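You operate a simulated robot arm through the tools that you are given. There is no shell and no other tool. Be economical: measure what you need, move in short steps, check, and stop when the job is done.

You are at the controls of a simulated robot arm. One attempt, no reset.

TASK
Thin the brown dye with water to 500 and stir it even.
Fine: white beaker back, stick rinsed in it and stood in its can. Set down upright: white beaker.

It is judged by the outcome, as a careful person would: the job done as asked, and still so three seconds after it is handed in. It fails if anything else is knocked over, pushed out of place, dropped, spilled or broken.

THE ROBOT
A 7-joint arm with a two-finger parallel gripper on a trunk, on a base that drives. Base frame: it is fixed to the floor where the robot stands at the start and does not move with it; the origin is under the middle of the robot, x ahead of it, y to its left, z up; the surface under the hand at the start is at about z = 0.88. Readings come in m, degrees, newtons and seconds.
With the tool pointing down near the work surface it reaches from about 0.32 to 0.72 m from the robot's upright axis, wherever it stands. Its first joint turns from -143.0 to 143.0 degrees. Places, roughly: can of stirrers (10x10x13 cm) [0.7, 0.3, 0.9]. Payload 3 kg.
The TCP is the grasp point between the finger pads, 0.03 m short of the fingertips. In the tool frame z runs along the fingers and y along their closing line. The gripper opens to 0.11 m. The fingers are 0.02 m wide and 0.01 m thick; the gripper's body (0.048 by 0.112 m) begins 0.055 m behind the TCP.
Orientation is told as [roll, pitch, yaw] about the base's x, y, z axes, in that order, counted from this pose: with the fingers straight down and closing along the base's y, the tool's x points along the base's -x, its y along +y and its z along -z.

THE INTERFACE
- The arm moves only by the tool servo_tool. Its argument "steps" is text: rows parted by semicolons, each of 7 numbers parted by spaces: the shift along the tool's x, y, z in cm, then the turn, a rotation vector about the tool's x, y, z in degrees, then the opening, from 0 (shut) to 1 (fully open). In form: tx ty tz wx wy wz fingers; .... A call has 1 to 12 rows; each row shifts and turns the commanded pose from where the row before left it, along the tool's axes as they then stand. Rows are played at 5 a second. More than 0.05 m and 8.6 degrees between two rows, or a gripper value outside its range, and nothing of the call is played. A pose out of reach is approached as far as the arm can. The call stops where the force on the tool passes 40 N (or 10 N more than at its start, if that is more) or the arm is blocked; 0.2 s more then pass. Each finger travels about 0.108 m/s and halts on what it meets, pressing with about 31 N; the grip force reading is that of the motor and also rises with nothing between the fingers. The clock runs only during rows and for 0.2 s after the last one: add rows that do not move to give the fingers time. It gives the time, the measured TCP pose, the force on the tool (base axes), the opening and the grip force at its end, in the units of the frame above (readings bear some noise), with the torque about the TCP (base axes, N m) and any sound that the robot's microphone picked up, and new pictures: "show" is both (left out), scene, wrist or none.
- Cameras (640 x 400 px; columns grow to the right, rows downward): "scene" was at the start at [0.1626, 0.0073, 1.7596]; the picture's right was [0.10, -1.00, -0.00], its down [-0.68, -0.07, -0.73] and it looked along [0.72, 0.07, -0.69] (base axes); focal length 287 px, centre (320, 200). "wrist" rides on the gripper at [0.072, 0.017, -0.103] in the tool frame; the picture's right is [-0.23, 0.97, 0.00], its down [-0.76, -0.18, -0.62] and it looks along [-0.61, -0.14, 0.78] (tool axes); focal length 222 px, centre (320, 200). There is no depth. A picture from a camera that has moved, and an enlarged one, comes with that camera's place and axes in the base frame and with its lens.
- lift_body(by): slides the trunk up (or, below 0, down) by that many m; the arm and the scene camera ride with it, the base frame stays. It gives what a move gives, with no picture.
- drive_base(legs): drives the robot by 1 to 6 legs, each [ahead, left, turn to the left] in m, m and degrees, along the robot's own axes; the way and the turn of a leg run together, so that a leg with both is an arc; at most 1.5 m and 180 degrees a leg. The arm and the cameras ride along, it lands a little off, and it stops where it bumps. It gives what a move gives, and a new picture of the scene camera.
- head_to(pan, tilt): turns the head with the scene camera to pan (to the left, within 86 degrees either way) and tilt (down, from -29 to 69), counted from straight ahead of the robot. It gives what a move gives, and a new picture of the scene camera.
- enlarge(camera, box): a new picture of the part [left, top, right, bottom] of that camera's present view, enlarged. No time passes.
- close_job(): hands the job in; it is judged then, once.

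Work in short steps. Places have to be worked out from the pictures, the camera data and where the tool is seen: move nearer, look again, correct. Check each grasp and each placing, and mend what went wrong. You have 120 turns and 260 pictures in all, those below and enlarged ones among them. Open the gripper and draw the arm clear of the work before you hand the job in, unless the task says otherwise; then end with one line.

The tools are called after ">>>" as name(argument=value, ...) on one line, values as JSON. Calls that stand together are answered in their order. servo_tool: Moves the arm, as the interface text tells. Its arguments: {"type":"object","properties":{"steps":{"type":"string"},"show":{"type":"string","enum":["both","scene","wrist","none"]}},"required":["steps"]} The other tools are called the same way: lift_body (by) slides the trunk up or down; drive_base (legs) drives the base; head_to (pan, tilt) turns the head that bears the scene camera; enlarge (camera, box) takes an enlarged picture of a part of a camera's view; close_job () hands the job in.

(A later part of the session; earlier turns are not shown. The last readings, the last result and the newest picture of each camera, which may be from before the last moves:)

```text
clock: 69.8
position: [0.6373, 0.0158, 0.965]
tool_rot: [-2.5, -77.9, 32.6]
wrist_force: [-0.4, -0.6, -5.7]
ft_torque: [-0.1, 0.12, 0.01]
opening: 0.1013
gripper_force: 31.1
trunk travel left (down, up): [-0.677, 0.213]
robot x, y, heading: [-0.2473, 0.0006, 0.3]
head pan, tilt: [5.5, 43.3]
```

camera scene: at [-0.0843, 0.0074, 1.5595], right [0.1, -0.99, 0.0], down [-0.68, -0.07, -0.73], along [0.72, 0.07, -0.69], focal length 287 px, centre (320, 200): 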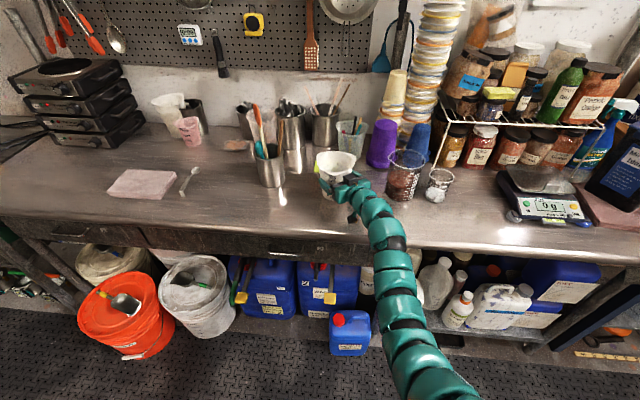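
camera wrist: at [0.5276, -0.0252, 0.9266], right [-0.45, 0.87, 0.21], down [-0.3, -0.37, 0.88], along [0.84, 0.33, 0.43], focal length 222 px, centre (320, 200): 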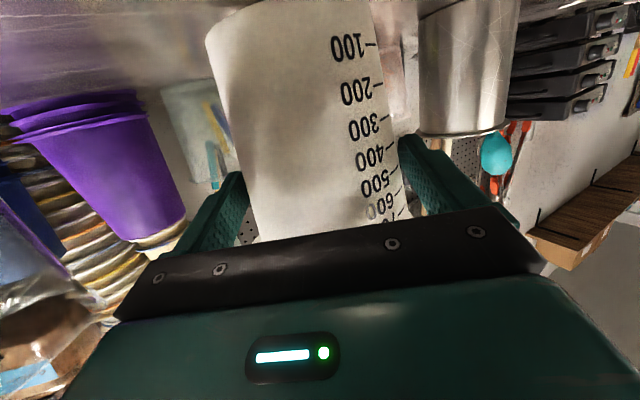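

>>> servo_tool(steps="0.15 0 0.03 0 0 0 0;0.15 0 0.03 0 0 0 0;0 0 0 0 0 0 0", show="none")

>>> enlarge(camera="scene", box=[300, 145, 380, 195])

```text
clock: 70.6
position: [0.637, 0.0169, 0.9645]
tool_rot: [-2.5, -78.0, 32.5]
wrist_force: [0.3, -0.4, -0.5]
ft_torque: [0.15, 0.12, -0.02]
opening: 0.101
gripper_force: 30.6
trunk travel left (down, up): [-0.677, 0.213]
robot x, y, heading: [-0.2511, -0.0018, 0.2]
head pan, tilt: [5.5, 43.3]
```

```text
8.00 times, centred on (340, 170) of scene
camera zoom: at [-0.0852, 0.0072, 1.5596], right [0.1, -0.99, 0.0], down [-0.68, -0.07, -0.73], along [0.72, 0.07, -0.69], focal length 2295 px, centre (160, 440)
```

zoom: 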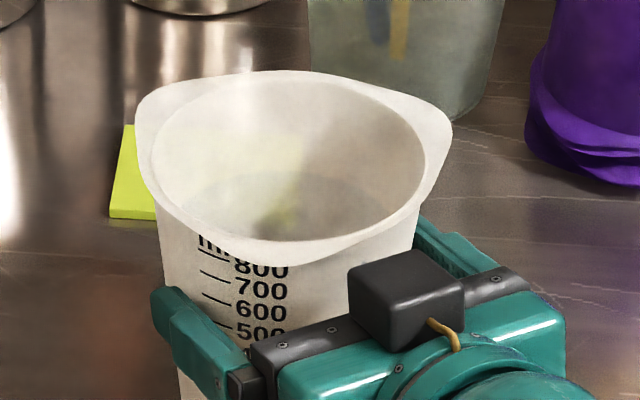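

Weight is off. Open, check, then back out along the approach line.

>>> servo_tool(steps="0 0 0 0 0 0 0.93;0 0 0 0 0 0 1;0 0 0 0 0 0 1;0 0 0 0 0 0 1", show="none")

>>> servo_tool(steps="0.31 0 -1.46 0 0 0 1;0.52 0 -2.45 0 0 0 1;0.62 0 -2.93 0 0 0 1;0.62 0 -2.93 0 0 0 1;0.62 0 -2.93 0 0 0 1", show="both")

>>> enlarge(camera="scene", box=[300, 145, 380, 195])

>>> enlarge(camera="scene", box=[230, 90, 326, 190])

```text
clock: 71.6
position: [0.6367, 0.016, 0.9635]
tool_rot: [-2.4, -77.8, 32.6]
wrist_force: [0.2, -0.4, -1.2]
ft_torque: [0.02, -0.01, 0.0]
opening: 0.1099
gripper_force: 0.0
trunk travel left (down, up): [-0.677, 0.213]
robot x, y, heading: [-0.2471, 0.0011, 0.1]
head pan, tilt: [5.5, 43.3]
```

```text
clock: 72.8
position: [0.5236, -0.0455, 0.9649]
tool_rot: [-2.4, -77.8, 32.5]
wrist_force: [0.1, 0.5, -0.4]
ft_torque: [0.01, 0.0, 0.03]
opening: 0.11
gripper_force: 0.1
trunk travel left (down, up): [-0.677, 0.213]
robot x, y, heading: [-0.2454, 0.0036, 0.3]
head pan, tilt: [5.5, 43.3]
camera scene: at [-0.0858, 0.0071, 1.5597], right [0.1, -0.99, 0.0], down [-0.68, -0.07, -0.73], along [0.72, 0.07, -0.69], focal length 287 px, centre (320, 200)
camera wrist: at [0.4148, -0.0892, 0.9152], right [-0.45, 0.87, 0.21], down [-0.3, -0.37, 0.88], along [0.84, 0.33, 0.43], focal length 222 px, centre (320, 200)
```

scene: 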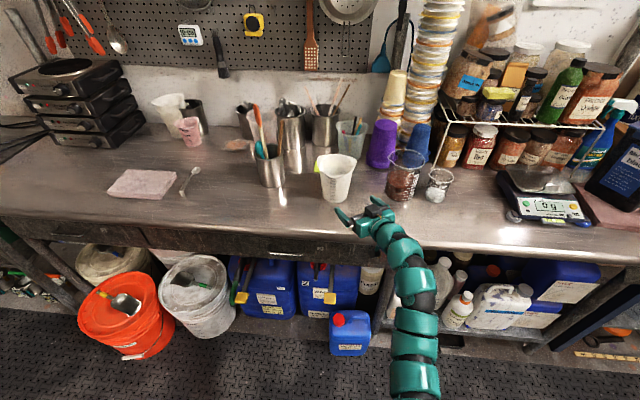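
wrist: 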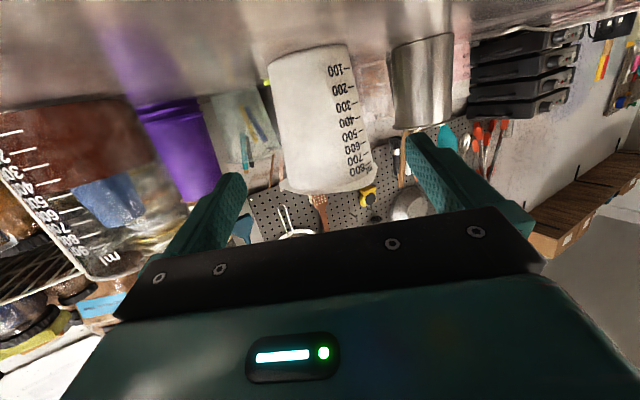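

```text
8.00 times, centred on (340, 170) of scene
camera zoom: at [-0.0858, 0.0071, 1.5597], right [0.1, -0.99, 0.0], down [-0.68, -0.07, -0.73], along [0.72, 0.07, -0.69], focal length 2295 px, centre (160, 440)
```

zoom: 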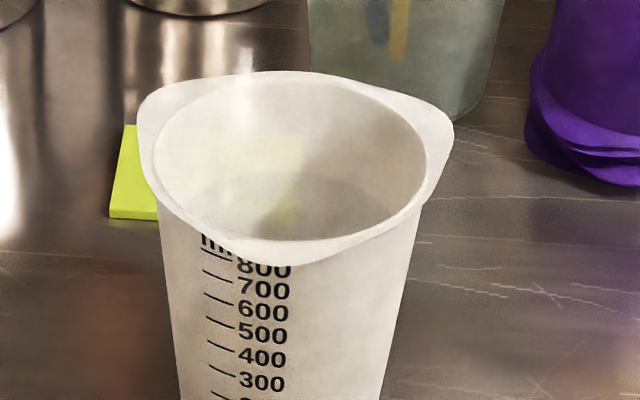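

```text
4.00 times, centred on (278, 140) of scene
camera zoom: at [-0.0858, 0.0071, 1.5597], right [0.1, -0.99, 0.0], down [-0.68, -0.07, -0.73], along [0.72, 0.07, -0.69], focal length 1148 px, centre (488, 440)
```

zoom: 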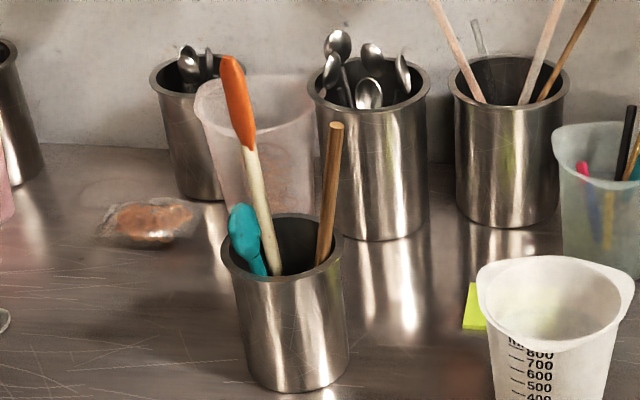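

The white beaker stands back at its place. The stick is the wooden dowel in the can (leaning right; top ≈(0.745,0.213,1.11)). I raise and retract the hand, tilt to 45° down, then drive the base forward 0.15 m.

>>> servo_tool(steps="-3.26 1 -2.45 0 0 0 1;-3.26 1 -2.45 0 0 0 1;-3.26 1 -2.45 0 0 0 1;-3.26 1 -2.45 0 0 0 1;-3.26 1 -2.45 0 0 0 1;0 0 0 0 8.2 0 1;0 0 0 0 8.2 0 1;0 0 0 0 8.2 0 1;0 0 0 0 8.2 0 1;0 0 0 0 0 0 0.45", show="none")

>>> drive_base(legs=[[0.15, 0, 0]])

```text
clock: 75.0
position: [0.423, -0.0473, 1.1485]
tool_rot: [-0.7, -45.1, 30.7]
wrist_force: [-0.1, 0.3, 0.2]
ft_torque: [0.03, -0.02, -0.01]
opening: 0.0495
gripper_force: 0.0
trunk travel left (down, up): [-0.677, 0.213]
robot x, y, heading: [-0.2474, -0.0013, 0.3]
head pan, tilt: [5.5, 43.3]
```

```text
clock: 76.4
position: [0.5753, -0.046, 1.147]
tool_rot: [-0.7, -45.0, 30.6]
wrist_force: [0.2, -0.2, -0.4]
ft_torque: [-0.01, 0.0, 0.03]
opening: 0.0494
gripper_force: 0.0
trunk travel left (down, up): [-0.677, 0.213]
robot x, y, heading: [-0.0967, 0.0004, 0.3]
head pan, tilt: [5.5, 43.3]
camera scene: at [0.0678, 0.0076, 1.5594], right [0.1, -0.99, 0.0], down [-0.68, -0.07, -0.73], along [0.72, 0.07, -0.69], focal length 287 px, centre (320, 200)
```

scene: 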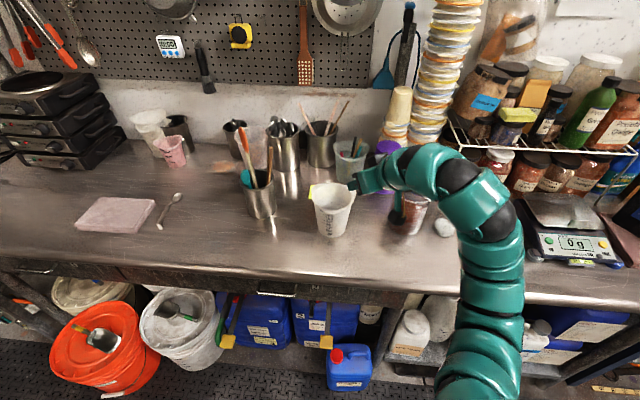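

I zoom on the stirrer can from this new viewpoint to triangulate the stick.

>>> enlarge(camera="scene", box=[216, 120, 312, 220])

>>> servo_tool(steps="0 3.5 0 0 0 0 0.45;0 3.5 0 0 0 0 0.45;0 3.5 0 0 0 0 0.45;0 3.5 0 0 0 0 0.45", show="wrist")

```text
4.00 times, centred on (264, 170) of scene
camera zoom: at [0.0678, 0.0076, 1.5594], right [0.1, -0.99, 0.0], down [-0.68, -0.07, -0.73], along [0.72, 0.07, -0.69], focal length 1148 px, centre (544, 320)
```

zoom: 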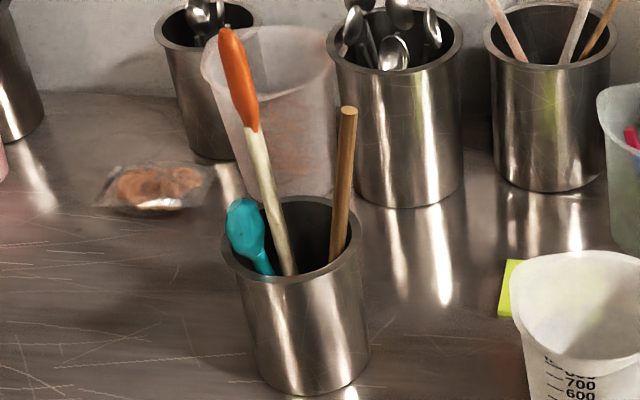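

```text
clock: 77.4
position: [0.5048, 0.0733, 1.1474]
tool_rot: [-0.8, -45.1, 30.6]
wrist_force: [0.0, 0.5, -0.4]
ft_torque: [-0.04, 0.01, -0.03]
opening: 0.0497
gripper_force: 0.0
trunk travel left (down, up): [-0.677, 0.213]
robot x, y, heading: [-0.0951, -0.0002, 0.2]
head pan, tilt: [5.5, 43.3]
camera wrist: at [0.3883, 0.0274, 1.1694], right [-0.35, 0.92, 0.15], down [0.17, -0.1, 0.98], along [0.92, 0.37, -0.12], focal length 222 px, centre (320, 200)
```

wrist: 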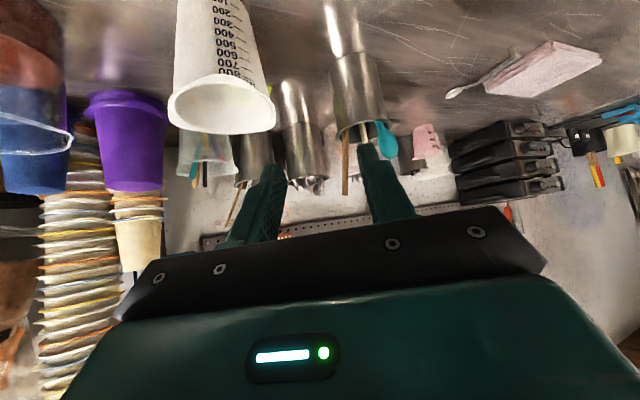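

Stick top ≈(0.748,0.216,1.105), leaning ~9° toward front-right. Move to a pre-grasp 10 cm short of it and roll 9° to match its lean.

>>> servo_tool(steps="-1.61 0.06 3.5 0 0 0 0.45;-1.61 0.06 3.5 0 0 0 0.45;-1.61 0.06 3.5 0 0 0 0.45;-1.61 0.06 3.5 0 0 0 0.45;-1.61 0.06 3.5 0 0 0 0.45;0 0 0 -3.2 0 3.2 0.45;0 0 0 -3.2 0 3.2 0.45;0 0 0 0 0 0 0.45", show="both")

>>> enlarge(camera="scene", box=[216, 110, 344, 210])

>>> enlarge(camera="wrist", box=[220, 50, 460, 250])

```text
clock: 79.2
position: [0.6586, 0.1663, 1.0812]
tool_rot: [12.0, -44.4, 21.7]
wrist_force: [0.5, 0.5, -0.4]
ft_torque: [0.0, 0.0, 0.04]
opening: 0.0495
gripper_force: 0.1
trunk travel left (down, up): [-0.677, 0.213]
robot x, y, heading: [-0.0978, -0.0017, 0.0]
head pan, tilt: [5.5, 43.3]
camera scene: at [0.0661, 0.0077, 1.5596], right [0.1, -0.99, 0.0], down [-0.68, -0.07, -0.73], along [0.72, 0.07, -0.69], focal length 287 px, centre (320, 200)
camera wrist: at [0.5444, 0.1166, 1.1051], right [-0.33, 0.89, 0.3], down [0.24, -0.23, 0.94], along [0.91, 0.39, -0.14], focal length 222 px, centre (320, 200)
```

scene: 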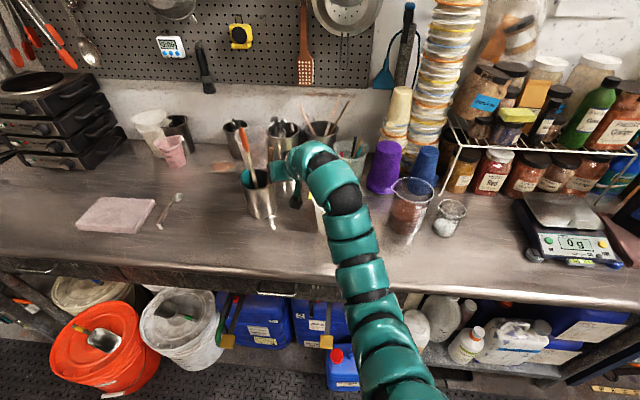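
wrist: 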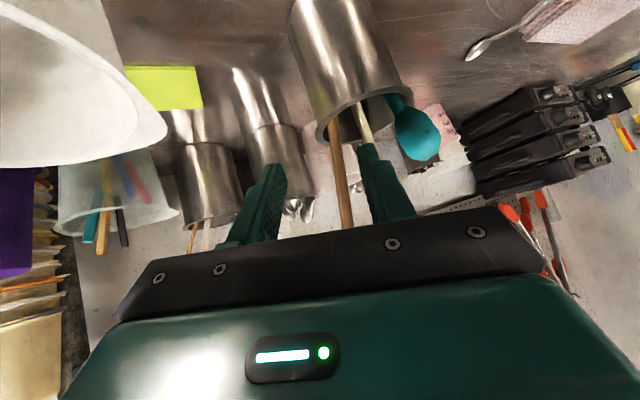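

```text
4.00 times, centred on (280, 160) of scene
camera zoom: at [0.0661, 0.0077, 1.5596], right [0.1, -0.99, 0.0], down [-0.68, -0.07, -0.73], along [0.72, 0.07, -0.69], focal length 1148 px, centre (480, 360)
```

zoom: 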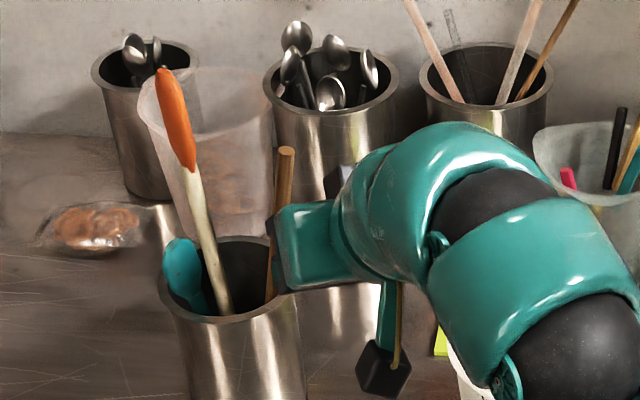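

```text
2.00 times, centred on (340, 150) of wrist
camera zoom: at [0.5444, 0.1166, 1.1051], right [-0.33, 0.89, 0.3], down [0.24, -0.23, 0.94], along [0.91, 0.39, -0.14], focal length 444 px, centre (280, 300)
```

zoom: 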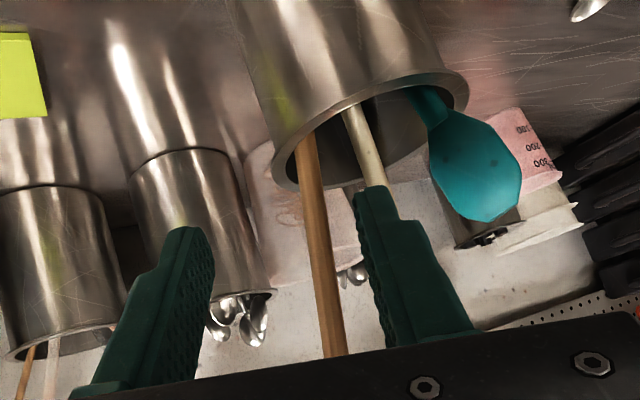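

Stick sits between the fingers. The spatula handle is close on the left, so I narrow the opening to 3 cm, shift 4 mm left, 6 mm up, and advance 6 cm.

>>> servo_tool(steps="-0.4 0.45 -0.4 0 0 0 0.27;-1.06 0 1.06 0 0 0 0.27;-1.41 0 1.41 0 0 0 0.27;-1.77 0 1.77 0 0 0 0.27;0 0 0 0 0 0 0.27", show="none")

>>> enlarge(camera="scene", box=[216, 110, 312, 185])

>>> enlarge(camera="wrist", box=[220, 50, 460, 250])

```text
clock: 80.4
position: [0.7111, 0.201, 1.0853]
tool_rot: [11.9, -44.4, 21.5]
wrist_force: [0.2, -0.6, 0.9]
ft_torque: [-0.01, -0.01, 0.01]
opening: 0.03
gripper_force: 0.1
trunk travel left (down, up): [-0.677, 0.213]
robot x, y, heading: [-0.0977, 0.001, 0.2]
head pan, tilt: [5.5, 43.3]
```

```text
5.33 times, centred on (264, 148) of scene
camera zoom: at [0.066, 0.0075, 1.5596], right [0.1, -0.99, 0.0], down [-0.68, -0.07, -0.73], along [0.72, 0.07, -0.69], focal length 1530 px, centre (619, 480)
```

zoom: 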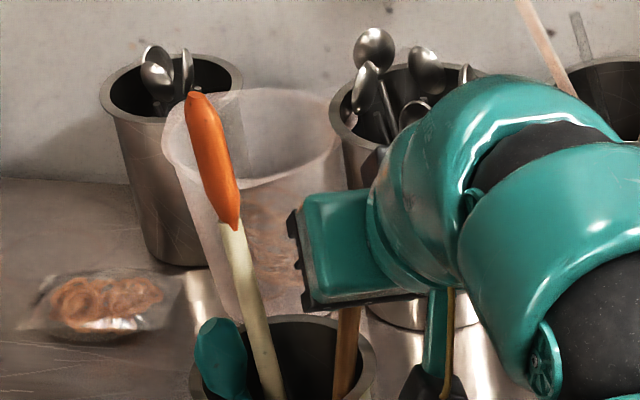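

```text
2.00 times, centred on (340, 150) of wrist
camera zoom: at [0.596, 0.1508, 1.1098], right [-0.33, 0.89, 0.3], down [0.24, -0.23, 0.94], along [0.91, 0.39, -0.14], focal length 444 px, centre (280, 300)
```

zoom: 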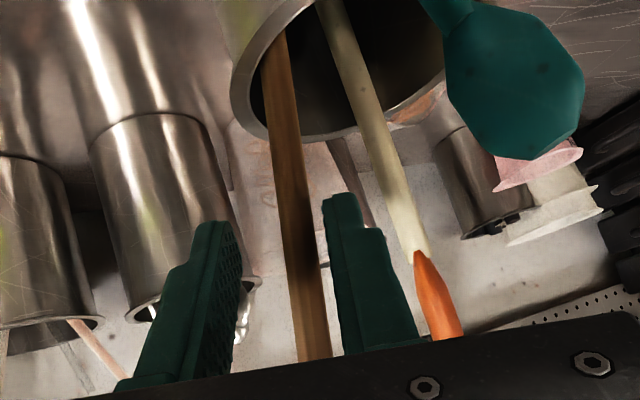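

Clear on both sides. Shift 4 mm left and advance the last 4 cm.

>>> servo_tool(steps="0 0.4 0 0 0 0 0.27;-1.06 0 1.06 0 0 0 0.27;-1.06 0 1.06 0 0 0 0.27;-0.85 0 0.85 0 0 0 0.27;0 0 0 0 0 0 0.27", show="none")

>>> enlarge(camera="scene", box=[216, 110, 312, 185])

>>> enlarge(camera="wrist", box=[220, 50, 460, 250])

```text
clock: 81.6
position: [0.7434, 0.226, 1.0861]
tool_rot: [11.9, -44.5, 21.6]
wrist_force: [-0.1, -0.5, -0.9]
ft_torque: [0.0, 0.0, -0.02]
opening: 0.0297
gripper_force: 0.0
trunk travel left (down, up): [-0.677, 0.213]
robot x, y, heading: [-0.0997, -0.0025, 0.1]
head pan, tilt: [5.5, 43.3]
```

```text
5.33 times, centred on (264, 148) of scene
camera zoom: at [0.0662, 0.0076, 1.5596], right [0.1, -0.99, 0.0], down [-0.68, -0.07, -0.73], along [0.72, 0.07, -0.69], focal length 1530 px, centre (619, 480)
```

zoom: 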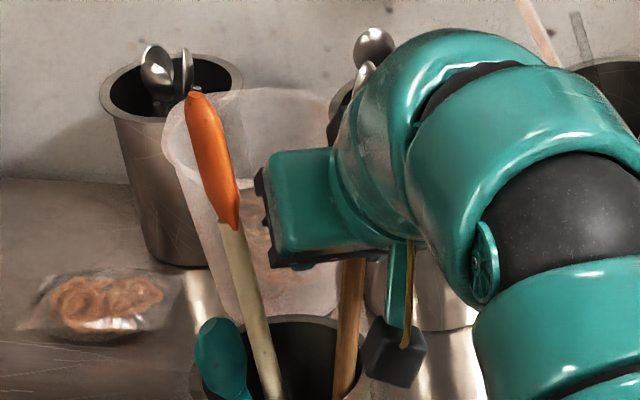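

```text
2.00 times, centred on (340, 150) of wrist
camera zoom: at [0.6295, 0.1758, 1.1101], right [-0.33, 0.89, 0.3], down [0.24, -0.23, 0.94], along [0.91, 0.39, -0.14], focal length 444 px, centre (280, 300)
```

zoom: 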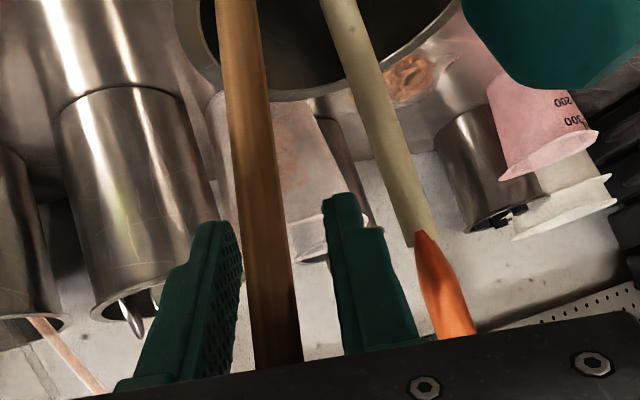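

The stick is at grasp depth between the pads. Close.

>>> servo_tool(steps="0 0 0 0 0 0 0.15;0 0 0 0 0 0 0.05;0 0 0 0 0 0 0;0 0 0 0 0 0 0", show="none")

>>> enlarge(camera="wrist", box=[220, 50, 460, 250])

>>> enlarge(camera="scene", box=[216, 110, 312, 210])

```text
clock: 82.6
position: [0.7439, 0.2263, 1.0877]
tool_rot: [11.9, -44.4, 21.7]
wrist_force: [-1.2, 2.7, 1.2]
ft_torque: [0.2, 0.15, -0.05]
opening: 0.0097
gripper_force: 30.9
trunk travel left (down, up): [-0.677, 0.213]
robot x, y, heading: [-0.0984, 0.0024, -0.0]
head pan, tilt: [5.5, 43.3]
```

```text
2.00 times, centred on (340, 150) of wrist
camera zoom: at [0.6292, 0.1762, 1.1103], right [-0.33, 0.89, 0.3], down [0.24, -0.23, 0.94], along [0.91, 0.39, -0.14], focal length 444 px, centre (280, 300)
```

zoom: 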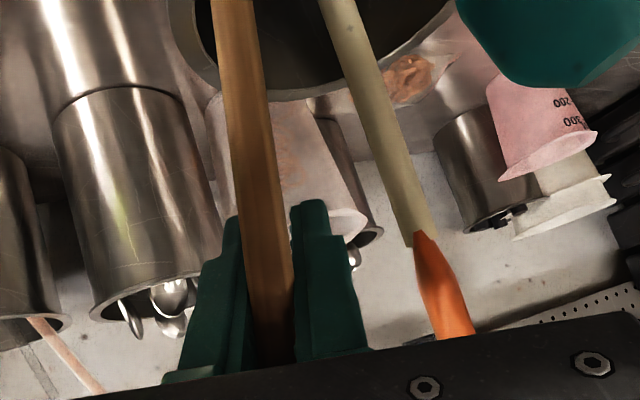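

```text
4.00 times, centred on (264, 160) of scene
camera zoom: at [0.0661, 0.0079, 1.5596], right [0.1, -0.99, 0.0], down [-0.68, -0.07, -0.73], along [0.72, 0.07, -0.69], focal length 1148 px, centre (544, 360)
```

zoom: 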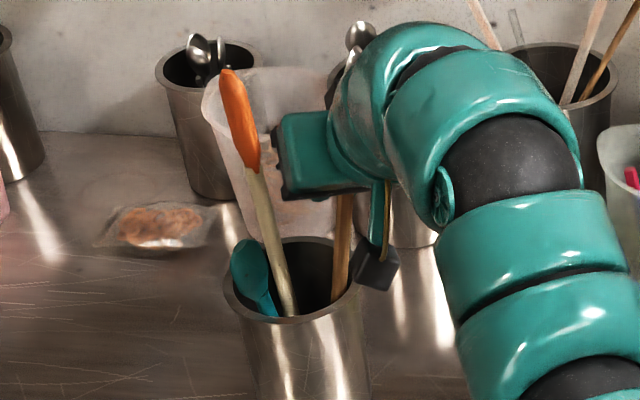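

Stick gripped (opening 9.7 mm). Lift it straight out with the trunk, 18 cm.

>>> lift_body(by=0.18)

>>> servo_tool(steps="0 0 0 0 0 0 0", show="both")

>>> enlarge(camera="scene", box=[226, 120, 354, 220])

```text
clock: 84.6
position: [0.7443, 0.2263, 1.2662]
tool_rot: [11.9, -44.4, 21.6]
wrist_force: [-0.3, -0.1, 0.2]
ft_torque: [0.04, 0.01, 0.01]
opening: 0.0097
gripper_force: 31.1
trunk travel left (down, up): [-0.857, 0.033]
robot x, y, heading: [-0.0944, 0.0006, 0.1]
head pan, tilt: [5.5, 43.3]
```

```text
clock: 85.0
position: [0.7445, 0.2253, 1.2652]
tool_rot: [12.0, -44.4, 21.6]
wrist_force: [0.2, 0.3, 0.3]
ft_torque: [0.01, -0.03, -0.01]
opening: 0.0097
gripper_force: 30.1
trunk travel left (down, up): [-0.857, 0.033]
robot x, y, heading: [-0.0994, -0.0007, 0.1]
head pan, tilt: [5.5, 43.3]
camera scene: at [0.0664, 0.0077, 1.7395], right [0.1, -0.99, 0.0], down [-0.68, -0.07, -0.73], along [0.72, 0.07, -0.69], focal length 287 px, centre (320, 200)
camera wrist: at [0.6295, 0.1758, 1.29], right [-0.33, 0.89, 0.3], down [0.24, -0.23, 0.94], along [0.91, 0.39, -0.14], focal length 222 px, centre (320, 200)
```

scene: 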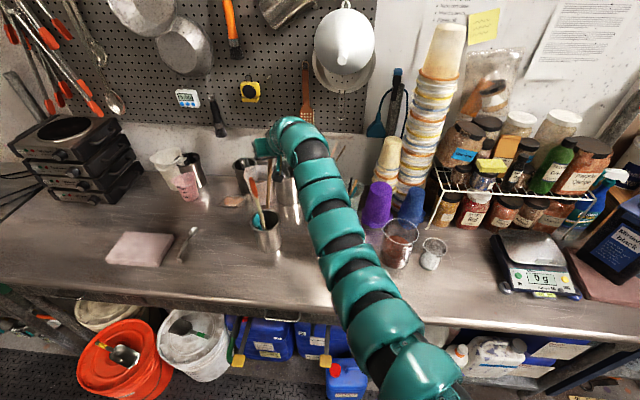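
wrist: 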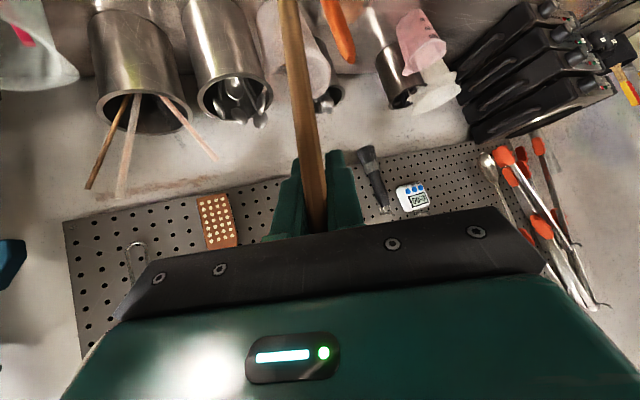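

```text
4.00 times, centred on (290, 170) of scene
camera zoom: at [0.0664, 0.0077, 1.7395], right [0.1, -0.99, 0.0], down [-0.68, -0.07, -0.73], along [0.72, 0.07, -0.69], focal length 1148 px, centre (440, 320)
```

zoom: 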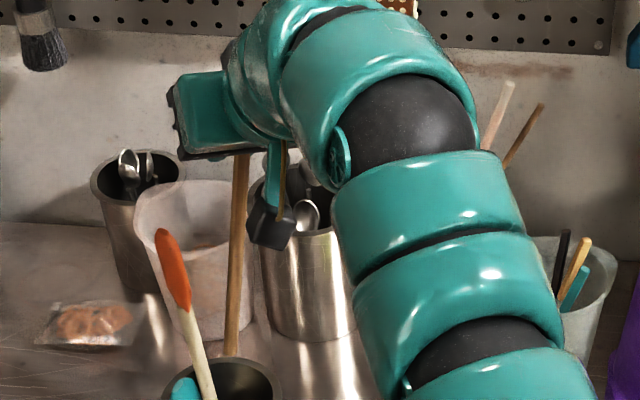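

Stick is out (≈20 cm below the TCP). Raise 2.5 cm more, roll back ~7.5° to make it vertical, and carry it over the dye glass.

>>> lift_body(by=0.025)

>>> servo_tool(steps="0 0 0 2.65 0 -2.65 0;0 0 0 2.65 0 -2.65 0;0.75 -1.4 -0.75 0 0 0 0;1.5 -2.84 -1.5 0 0 0 0;1.5 -2.84 -1.5 0 0 0 0;1.5 -2.84 -1.5 0 0 0 0;1.5 -2.84 -1.5 0 0 0 0;1.5 -2.84 -1.5 0 0 0 0;1.5 -2.84 -1.5 0 0 0 0;1.5 -2.84 -1.5 0 0 0 0;1.5 -2.84 -1.5 0 0 0 0;0.75 -1.4 -0.75 0 0 0 0", show="scene")

>>> enlarge(camera="scene", box=[300, 130, 460, 280])

```text
clock: 85.7
position: [0.7438, 0.225, 1.291]
tool_rot: [12.0, -44.4, 21.6]
wrist_force: [0.1, -0.5, 0.9]
ft_torque: [-0.01, -0.03, 0.01]
opening: 0.0095
gripper_force: 31.3
trunk travel left (down, up): [-0.882, 0.008]
robot x, y, heading: [-0.0937, 0.0008, 0.1]
head pan, tilt: [5.5, 43.3]
```

```text
clock: 88.3
position: [0.7074, -0.0927, 1.2872]
tool_rot: [1.4, -45.1, 29.0]
wrist_force: [-0.6, 0.1, 0.6]
ft_torque: [0.02, -0.02, 0.06]
opening: 0.0096
gripper_force: 30.5
trunk travel left (down, up): [-0.882, 0.008]
robot x, y, heading: [-0.0967, -0.0013, 0.1]
head pan, tilt: [5.5, 43.3]
camera scene: at [0.0664, 0.0075, 1.7646], right [0.1, -0.99, 0.0], down [-0.68, -0.07, -0.73], along [0.72, 0.07, -0.69], focal length 287 px, centre (320, 200)
```

scene: 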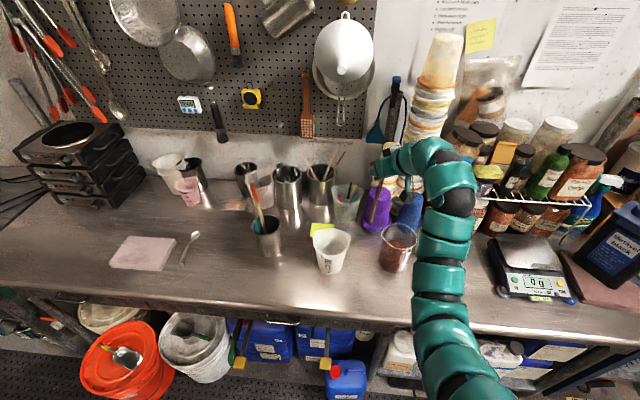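

```text
2.67 times, centred on (380, 205) of scene
camera zoom: at [0.0664, 0.0075, 1.7646], right [0.1, -0.99, 0.0], down [-0.68, -0.07, -0.73], along [0.72, 0.07, -0.69], focal length 765 px, centre (160, 187)
```

zoom: 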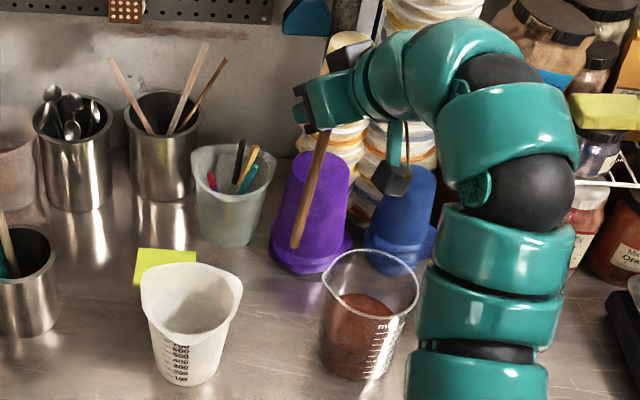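

The stick is vertical. Move the remaining ~10 cm to the glass axis.

>>> servo_tool(steps="1.0 -1.9 -1.0 0 0 0 0;1.3 -2.4 -1.3 0 0 0 0;1.3 -2.4 -1.3 0 0 0 0;0.75 -1.5 -0.75 0 0 0 0;0 0 0 0 0 0 0", show="wrist")

>>> enlarge(camera="scene", box=[340, 140, 468, 280])

```text
clock: 89.5
position: [0.6961, -0.191, 1.2869]
tool_rot: [1.3, -45.0, 29.0]
wrist_force: [-0.6, 0.4, -0.6]
ft_torque: [0.01, -0.02, -0.04]
opening: 0.0099
gripper_force: 31.1
trunk travel left (down, up): [-0.882, 0.008]
robot x, y, heading: [-0.097, 0.0028, 0.2]
head pan, tilt: [5.5, 43.3]
camera wrist: at [0.5801, -0.238, 1.3088], right [-0.35, 0.92, 0.18], down [0.18, -0.12, 0.98], along [0.92, 0.37, -0.13], focal length 222 px, centre (320, 200)
```

wrist: 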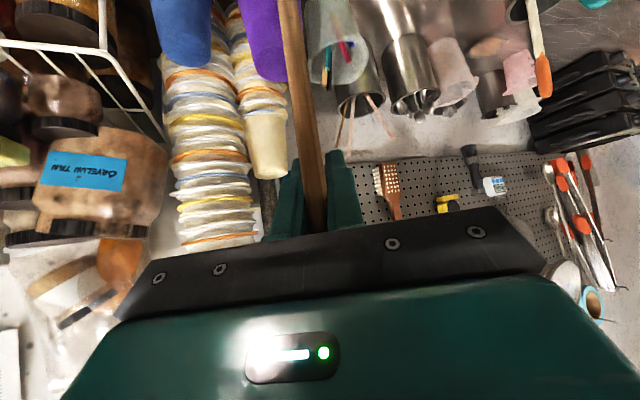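

```text
2.86 times, centred on (404, 210) of scene
camera zoom: at [0.0664, 0.0079, 1.7646], right [0.1, -0.99, 0.0], down [-0.68, -0.07, -0.73], along [0.72, 0.07, -0.69], focal length 820 px, centre (80, 171)
```

zoom: 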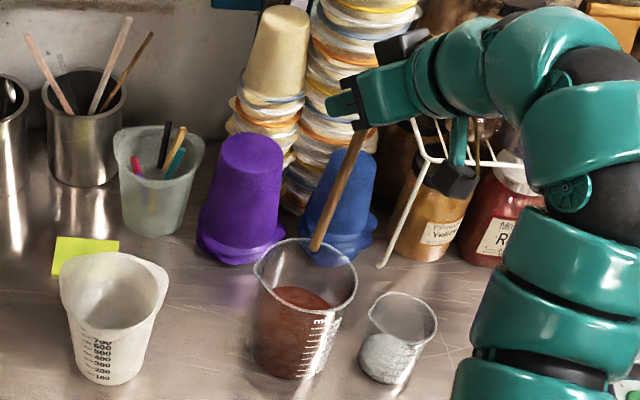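

Aligned over the glass centre. Lower by trunk: first 10 cm and check the entry.

>>> lift_body(by=-0.1)

>>> enlarge(camera="scene", box=[350, 120, 446, 220])

```text
clock: 90.8
position: [0.6972, -0.1894, 1.1871]
tool_rot: [1.3, -45.2, 28.9]
wrist_force: [0.5, -0.3, 0.5]
ft_torque: [0.0, 0.0, 0.02]
opening: 0.0099
gripper_force: 30.5
trunk travel left (down, up): [-0.782, 0.108]
robot x, y, heading: [-0.0999, 0.0014, 0.2]
head pan, tilt: [5.5, 43.3]
```

```text
4.00 times, centred on (398, 170) of scene
camera zoom: at [0.0662, 0.0077, 1.6646], right [0.1, -0.99, 0.0], down [-0.68, -0.07, -0.73], along [0.72, 0.07, -0.69], focal length 1148 px, centre (8, 320)
```

zoom: 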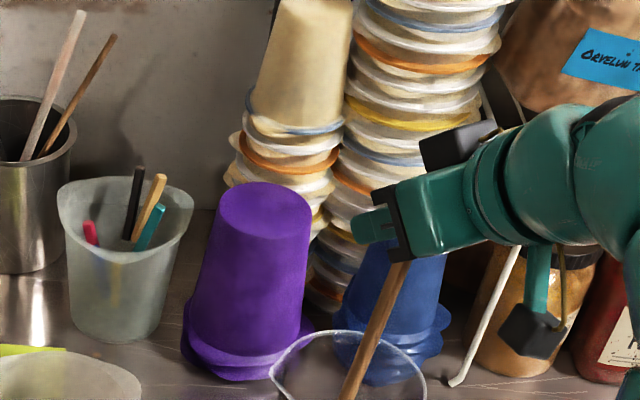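

The stick has entered the glass. Lower another 8.2 cm so the tip is about 1.3 cm above the bottom.

>>> lift_body(by=-0.082)

>>> enlarge(camera="scene", box=[360, 110, 472, 225])

```text
clock: 92.0
position: [0.6959, -0.1907, 1.1057]
tool_rot: [1.4, -45.0, 29.0]
wrist_force: [-0.5, -0.1, 1.3]
ft_torque: [0.04, 0.04, 0.02]
opening: 0.01
gripper_force: 31.1
trunk travel left (down, up): [-0.7, 0.19]
robot x, y, heading: [-0.0965, -0.0003, 0.2]
head pan, tilt: [5.5, 43.3]
```

```text
3.48 times, centred on (416, 168) of scene
camera zoom: at [0.0661, 0.0077, 1.5826], right [0.1, -0.99, 0.0], down [-0.68, -0.07, -0.73], along [0.72, 0.07, -0.69], focal length 998 px, centre (-14, 313)
```

zoom: 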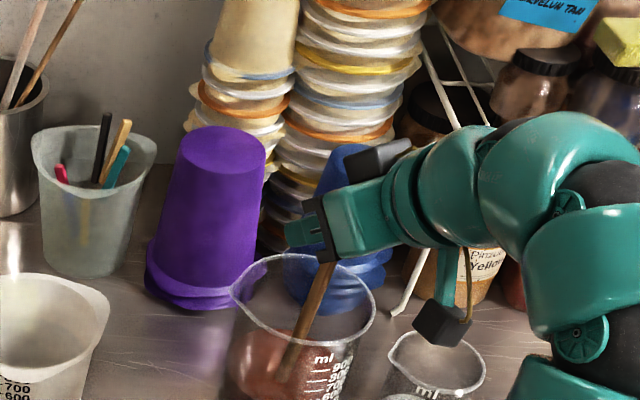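

Now stir in circles of 2 cm radius.

>>> servo_tool(steps="-1.41 0 1.41 0 0 0 0;0.71 1.73 -0.71 0 0 0 0;1.41 0 -1.41 0 0 0 0;0.71 -1.73 -0.71 0 0 0 0;-0.71 -1.73 0.71 0 0 0 0;-1.41 0 1.41 0 0 0 0;-0.71 1.73 0.71 0 0 0 0", show="none")

>>> enlarge(camera="scene", box=[370, 160, 450, 220])

```text
clock: 93.6
position: [0.7143, -0.1809, 1.104]
tool_rot: [1.4, -45.0, 29.1]
wrist_force: [0.6, -1.1, -0.5]
ft_torque: [0.0, 0.02, 0.03]
opening: 0.0098
gripper_force: 31.2
trunk travel left (down, up): [-0.7, 0.19]
robot x, y, heading: [-0.0989, 0.0001, -0.2]
head pan, tilt: [5.5, 43.3]
```

```text
6.67 times, centred on (410, 190) of scene
camera zoom: at [0.0662, 0.0081, 1.5826], right [0.1, -0.99, 0.0], down [-0.68, -0.07, -0.73], along [0.72, 0.07, -0.69], focal length 1913 px, centre (-280, 267)
```

zoom: 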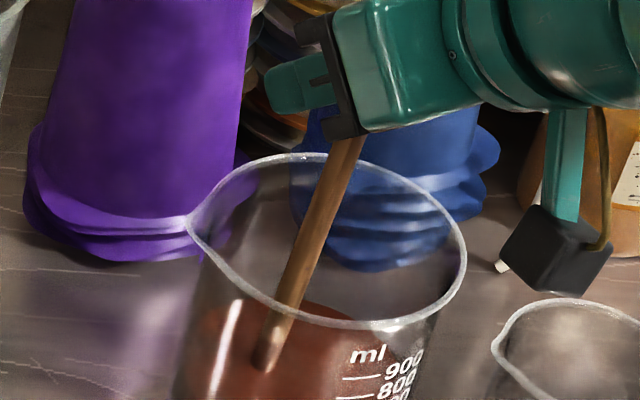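

Free of contact. Continue stirring several revolutions.

>>> servo_tool(steps="0.71 1.73 -0.71 0 0 0 0;1.41 0 -1.41 0 0 0 0;0.71 -1.73 -0.71 0 0 0 0;-0.71 -1.73 0.71 0 0 0 0;-1.41 0 1.41 0 0 0 0;-0.71 1.73 0.71 0 0 0 0;0.71 1.73 -0.71 0 0 0 0;1.41 0 -1.41 0 0 0 0;0.71 -1.73 -0.71 0 0 0 0;-0.71 -1.73 0.71 0 0 0 0;-1.41 0 1.41 0 0 0 0;-0.71 1.73 0.71 0 0 0 0", show="none")

>>> servo_tool(steps="0.71 1.73 -0.71 0 0 0 0;1.41 0 -1.41 0 0 0 0;0.71 -1.73 -0.71 0 0 0 0;-0.71 -1.73 0.71 0 0 0 0;-1.41 0 1.41 0 0 0 0;-0.71 1.73 0.71 0 0 0 0;0.71 1.73 -0.71 0 0 0 0;1.41 0 -1.41 0 0 0 0;0.71 -1.73 -0.71 0 0 0 0;-0.71 -1.73 0.71 0 0 0 0;-1.41 0 1.41 0 0 0 0;-0.71 1.73 0.71 0 0 0 0", show="none")

>>> enlarge(camera="scene", box=[376, 175, 440, 235])

```text
clock: 96.2
position: [0.7137, -0.1783, 1.1052]
tool_rot: [1.4, -45.1, 29.1]
wrist_force: [1.2, -0.2, 0.4]
ft_torque: [0.03, 0.02, -0.03]
opening: 0.0095
gripper_force: 30.3
trunk travel left (down, up): [-0.7, 0.19]
robot x, y, heading: [-0.0948, 0.0036, 0.2]
head pan, tilt: [5.5, 43.3]
```

```text
clock: 98.8
position: [0.7145, -0.1824, 1.1036]
tool_rot: [1.3, -45.0, 29.1]
wrist_force: [0.8, 0.3, -1.2]
ft_torque: [-0.04, 0.01, 0.01]
opening: 0.0097
gripper_force: 30.5
trunk travel left (down, up): [-0.7, 0.19]
robot x, y, heading: [-0.097, 0.0012, -0.0]
head pan, tilt: [5.5, 43.3]
```

```text
6.67 times, centred on (408, 205) of scene
camera zoom: at [0.0662, 0.0081, 1.5826], right [0.1, -0.99, 0.0], down [-0.68, -0.07, -0.73], along [0.72, 0.07, -0.69], focal length 1913 px, centre (-267, 167)
```

zoom: 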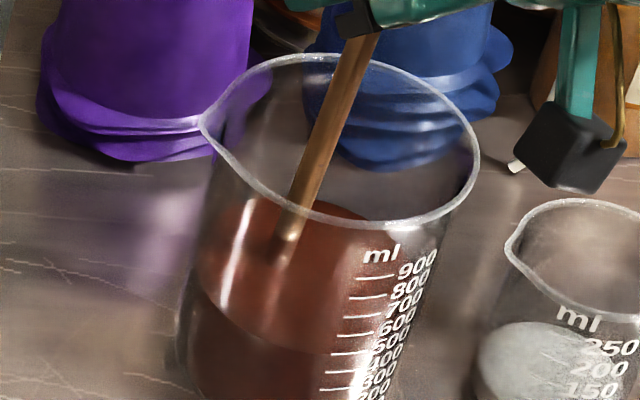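

Stirring well. Three more rounds, slightly wider and faster.

>>> servo_tool(steps="-0.4 -0.2 0.4 0 0 0 0;0.81 1.99 -0.81 0 0 0 0;1.63 0 -1.63 0 0 0 0;0.81 -1.99 -0.81 0 0 0 0;-0.81 -1.99 0.81 0 0 0 0;-1.63 0 1.63 0 0 0 0;-0.81 1.99 0.81 0 0 0 0", show="none")

>>> servo_tool(steps="0.81 1.99 -0.81 0 0 0 0;1.63 0 -1.63 0 0 0 0;0.81 -1.99 -0.81 0 0 0 0;-0.81 -1.99 0.81 0 0 0 0;-1.63 0 1.63 0 0 0 0;-0.81 1.99 0.81 0 0 0 0;0.81 1.99 -0.81 0 0 0 0;1.63 0 -1.63 0 0 0 0;0.81 -1.99 -0.81 0 0 0 0;-0.81 -1.99 0.81 0 0 0 0;-1.63 0 1.63 0 0 0 0;-0.81 1.99 0.81 0 0 0 0", show="none")

>>> servo_tool(steps="0.81 1.99 -0.81 0 0 0 0;1.63 0 -1.63 0 0 0 0;0.81 -1.99 -0.81 0 0 0 0;-0.81 -1.99 0.81 0 0 0 0;-1.63 0 1.63 0 0 0 0;-0.81 1.99 0.81 0 0 0 0;0.81 1.99 -0.81 0 0 0 0;1.63 0 -1.63 0 0 0 0;0.81 -1.99 -0.81 0 0 0 0;-0.81 -1.99 0.81 0 0 0 0;-1.63 0 1.63 0 0 0 0;-0.81 1.99 0.81 0 0 0 0", show="none")

>>> enlarge(camera="scene", box=[376, 175, 440, 235])

```text
clock: 100.4
position: [0.7194, -0.179, 1.1054]
tool_rot: [1.5, -45.0, 29.0]
wrist_force: [0.1, -0.1, -0.8]
ft_torque: [-0.02, -0.02, -0.03]
opening: 0.01
gripper_force: 30.6
trunk travel left (down, up): [-0.7, 0.19]
robot x, y, heading: [-0.0962, -0.0023, -0.0]
head pan, tilt: [5.5, 43.3]
```

```text
clock: 103.0
position: [0.722, -0.1786, 1.1035]
tool_rot: [1.5, -45.0, 29.0]
wrist_force: [0.2, 0.3, 0.0]
ft_torque: [0.01, 0.0, -0.02]
opening: 0.0095
gripper_force: 30.6
trunk travel left (down, up): [-0.7, 0.19]
robot x, y, heading: [-0.0971, -0.0022, -0.0]
head pan, tilt: [5.5, 43.3]
```

```text
clock: 105.6
position: [0.7165, -0.1796, 1.1074]
tool_rot: [1.4, -45.0, 28.9]
wrist_force: [-0.8, 0.8, 0.3]
ft_torque: [-0.01, -0.01, -0.04]
opening: 0.0096
gripper_force: 30.9
trunk travel left (down, up): [-0.7, 0.19]
robot x, y, heading: [-0.098, -0.0014, 0.1]
head pan, tilt: [5.5, 43.3]
```

```text
6.67 times, centred on (408, 205) of scene
camera zoom: at [0.066, 0.0082, 1.5826], right [0.1, -1.0, 0.0], down [-0.68, -0.07, -0.73], along [0.72, 0.07, -0.69], focal length 1913 px, centre (-267, 167)
```

zoom: 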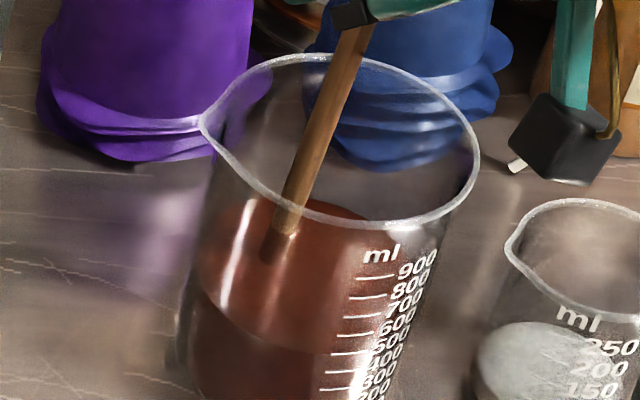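

Check evenness of the colour up close.

>>> enlarge(camera="scene", box=[392, 192, 424, 222])

>>> enlarge(camera="scene", box=[390, 205, 430, 245])

```text
13.33 times, centred on (408, 207) of scene
camera zoom: at [0.066, 0.0082, 1.5826], right [0.1, -1.0, 0.0], down [-0.68, -0.07, -0.73], along [0.72, 0.07, -0.69], focal length 3826 px, centre (-853, 107)
```

zoom: 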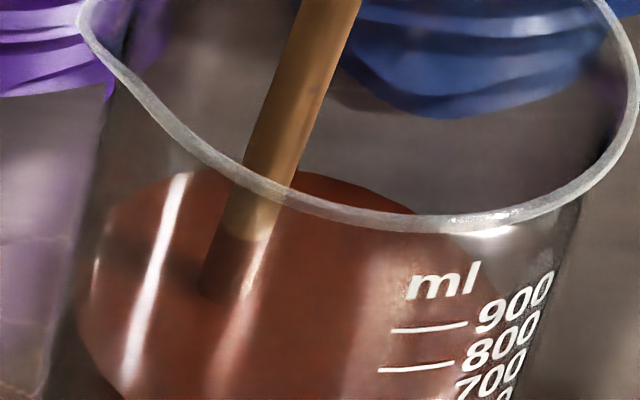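

```text
10.00 times, centred on (410, 225) of scene
camera zoom: at [0.066, 0.0082, 1.5826], right [0.1, -1.0, 0.0], down [-0.68, -0.07, -0.73], along [0.72, 0.07, -0.69], focal length 2869 px, centre (-580, -50)
```

zoom: 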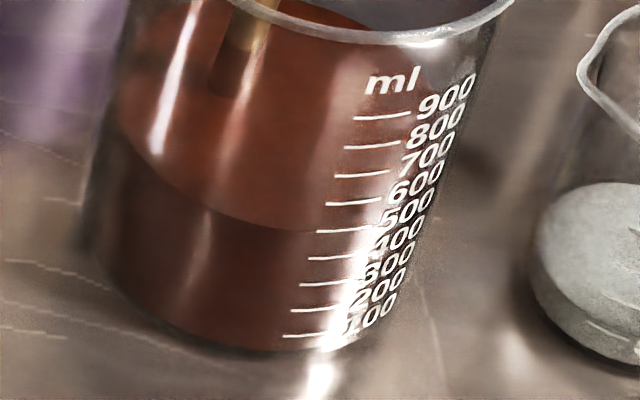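

Colour is uniform and level at the 500 mark. One more revolution, return to centre, lift the stick out and let it drip over the glass.

>>> servo_tool(steps="0.81 1.99 -0.81 0 0 0 0;1.63 0 -1.63 0 0 0 0;0.81 -1.99 -0.81 0 0 0 0;-0.81 -1.99 0.81 0 0 0 0;-1.63 0 1.63 0 0 0 0;-0.81 1.99 0.81 0 0 0 0;0.81 1.99 -0.81 0 0 0 0;1.63 0 -1.63 0 0 0 0;0.81 -1.99 -0.81 0 0 0 0;-0.81 -1.99 0.81 0 0 0 0;-0.4 1.7 0.4 0 0 0 0;0 0 0 0 0 0 0", show="none")

>>> lift_body(by=0.14)

>>> servo_tool(steps="0 0 0 0 0 0 0;0 0 0 0 0 0 0;0 0 0 0 0 0 0;0 0 0 0 0 0 0;0 0 0 0 0 0 0;0 0 0 0 0 0 0;0 0 0 0 0 0 0;0 0 0 0 0 0 0;0 0 0 0 0 0 0;0 0 0 0 0 0 0;0 0 0 0 0 0 0;0 0 0 0 0 0 0", show="scene")

>>> enlarge(camera="scene", box=[350, 150, 446, 270])

```text
clock: 108.2
position: [0.6962, -0.1957, 1.1039]
tool_rot: [1.5, -44.9, 29.0]
wrist_force: [-0.5, 0.1, -0.5]
ft_torque: [0.01, 0.0, -0.01]
opening: 0.0097
gripper_force: 30.9
trunk travel left (down, up): [-0.7, 0.19]
robot x, y, heading: [-0.0978, -0.0029, 0.2]
head pan, tilt: [5.5, 43.3]
```

```text
clock: 109.8
position: [0.6976, -0.1961, 1.2446]
tool_rot: [1.6, -45.0, 28.9]
wrist_force: [-0.3, -0.6, 0.1]
ft_torque: [0.01, -0.03, -0.05]
opening: 0.0099
gripper_force: 31.0
trunk travel left (down, up): [-0.84, 0.05]
robot x, y, heading: [-0.0992, -0.0046, 0.2]
head pan, tilt: [5.5, 43.3]
```

```text
clock: 112.5
position: [0.6963, -0.1961, 1.2441]
tool_rot: [1.5, -45.0, 29.0]
wrist_force: [0.5, 0.1, -0.2]
ft_torque: [0.05, 0.0, -0.01]
opening: 0.0096
gripper_force: 31.4
trunk travel left (down, up): [-0.84, 0.05]
robot x, y, heading: [-0.0964, -0.0007, 0.1]
head pan, tilt: [5.5, 43.3]
camera scene: at [0.0664, 0.0075, 1.7226], right [0.1, -0.99, 0.0], down [-0.68, -0.07, -0.73], along [0.72, 0.07, -0.69], focal length 287 px, centre (320, 200)
```

scene: 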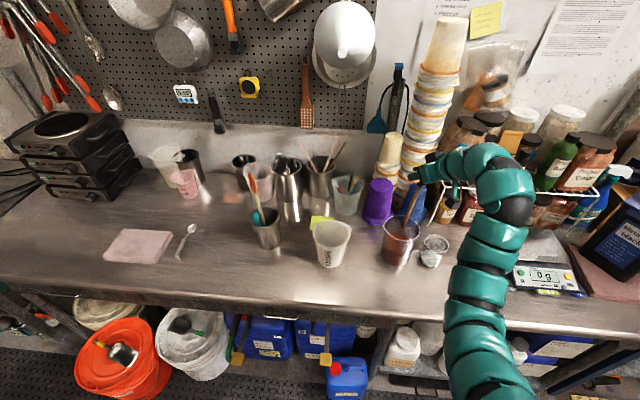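

```text
3.33 times, centred on (398, 210) of scene
camera zoom: at [0.0664, 0.0075, 1.7226], right [0.1, -0.99, 0.0], down [-0.68, -0.07, -0.73], along [0.72, 0.07, -0.69], focal length 956 px, centre (60, 167)
```

zoom: 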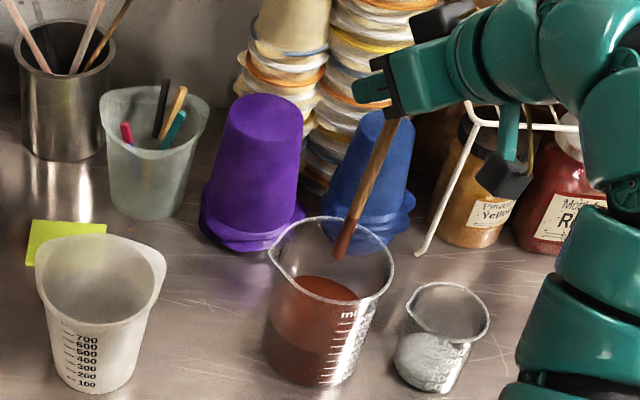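

Tip is stained, no dripping visible. Raise 4 cm to clear the rim and carry to above the white beaker (≈0.66, 0.028).

>>> lift_body(by=0.04)

>>> servo_tool(steps="-0.4 1.2 0.4 0 0 0 0;-0.9 2.98 0.9 0 0 0 0;-0.9 2.98 0.9 0 0 0 0;-0.9 2.98 0.9 0 0 0 0;-0.9 2.98 0.9 0 0 0 0;-0.9 2.98 0.9 0 0 0 0;-0.9 2.98 0.9 0 0 0 0;-0.5 1.7 0.5 0 0 0 0;0 0 0 0 0 0 0", show="none")

>>> enlarge(camera="scene", box=[270, 130, 430, 290])

```text
clock: 113.3
position: [0.697, -0.1949, 1.2848]
tool_rot: [1.5, -45.0, 29.0]
wrist_force: [-0.8, -0.1, 0.1]
ft_torque: [0.01, 0.0, 0.0]
opening: 0.0097
gripper_force: 31.2
trunk travel left (down, up): [-0.88, 0.01]
robot x, y, heading: [-0.0983, -0.001, 0.3]
head pan, tilt: [5.5, 43.3]
```

```text
clock: 115.3
position: [0.6681, 0.0268, 1.2892]
tool_rot: [1.5, -45.0, 29.0]
wrist_force: [-0.6, 0.0, -0.7]
ft_torque: [-0.02, 0.02, 0.03]
opening: 0.0097
gripper_force: 31.0
trunk travel left (down, up): [-0.88, 0.01]
robot x, y, heading: [-0.0959, 0.0017, 0.3]
head pan, tilt: [5.5, 43.3]
```

```text
2.50 times, centred on (350, 210) of scene
camera zoom: at [0.0664, 0.0073, 1.7626], right [0.1, -0.99, 0.0], down [-0.68, -0.07, -0.73], along [0.72, 0.07, -0.69], focal length 717 px, centre (245, 175)
```

zoom: 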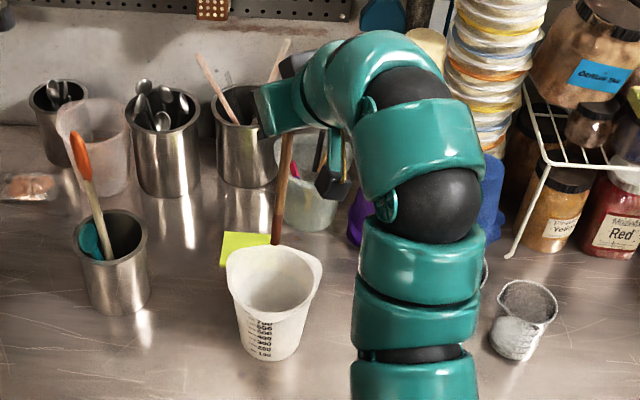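

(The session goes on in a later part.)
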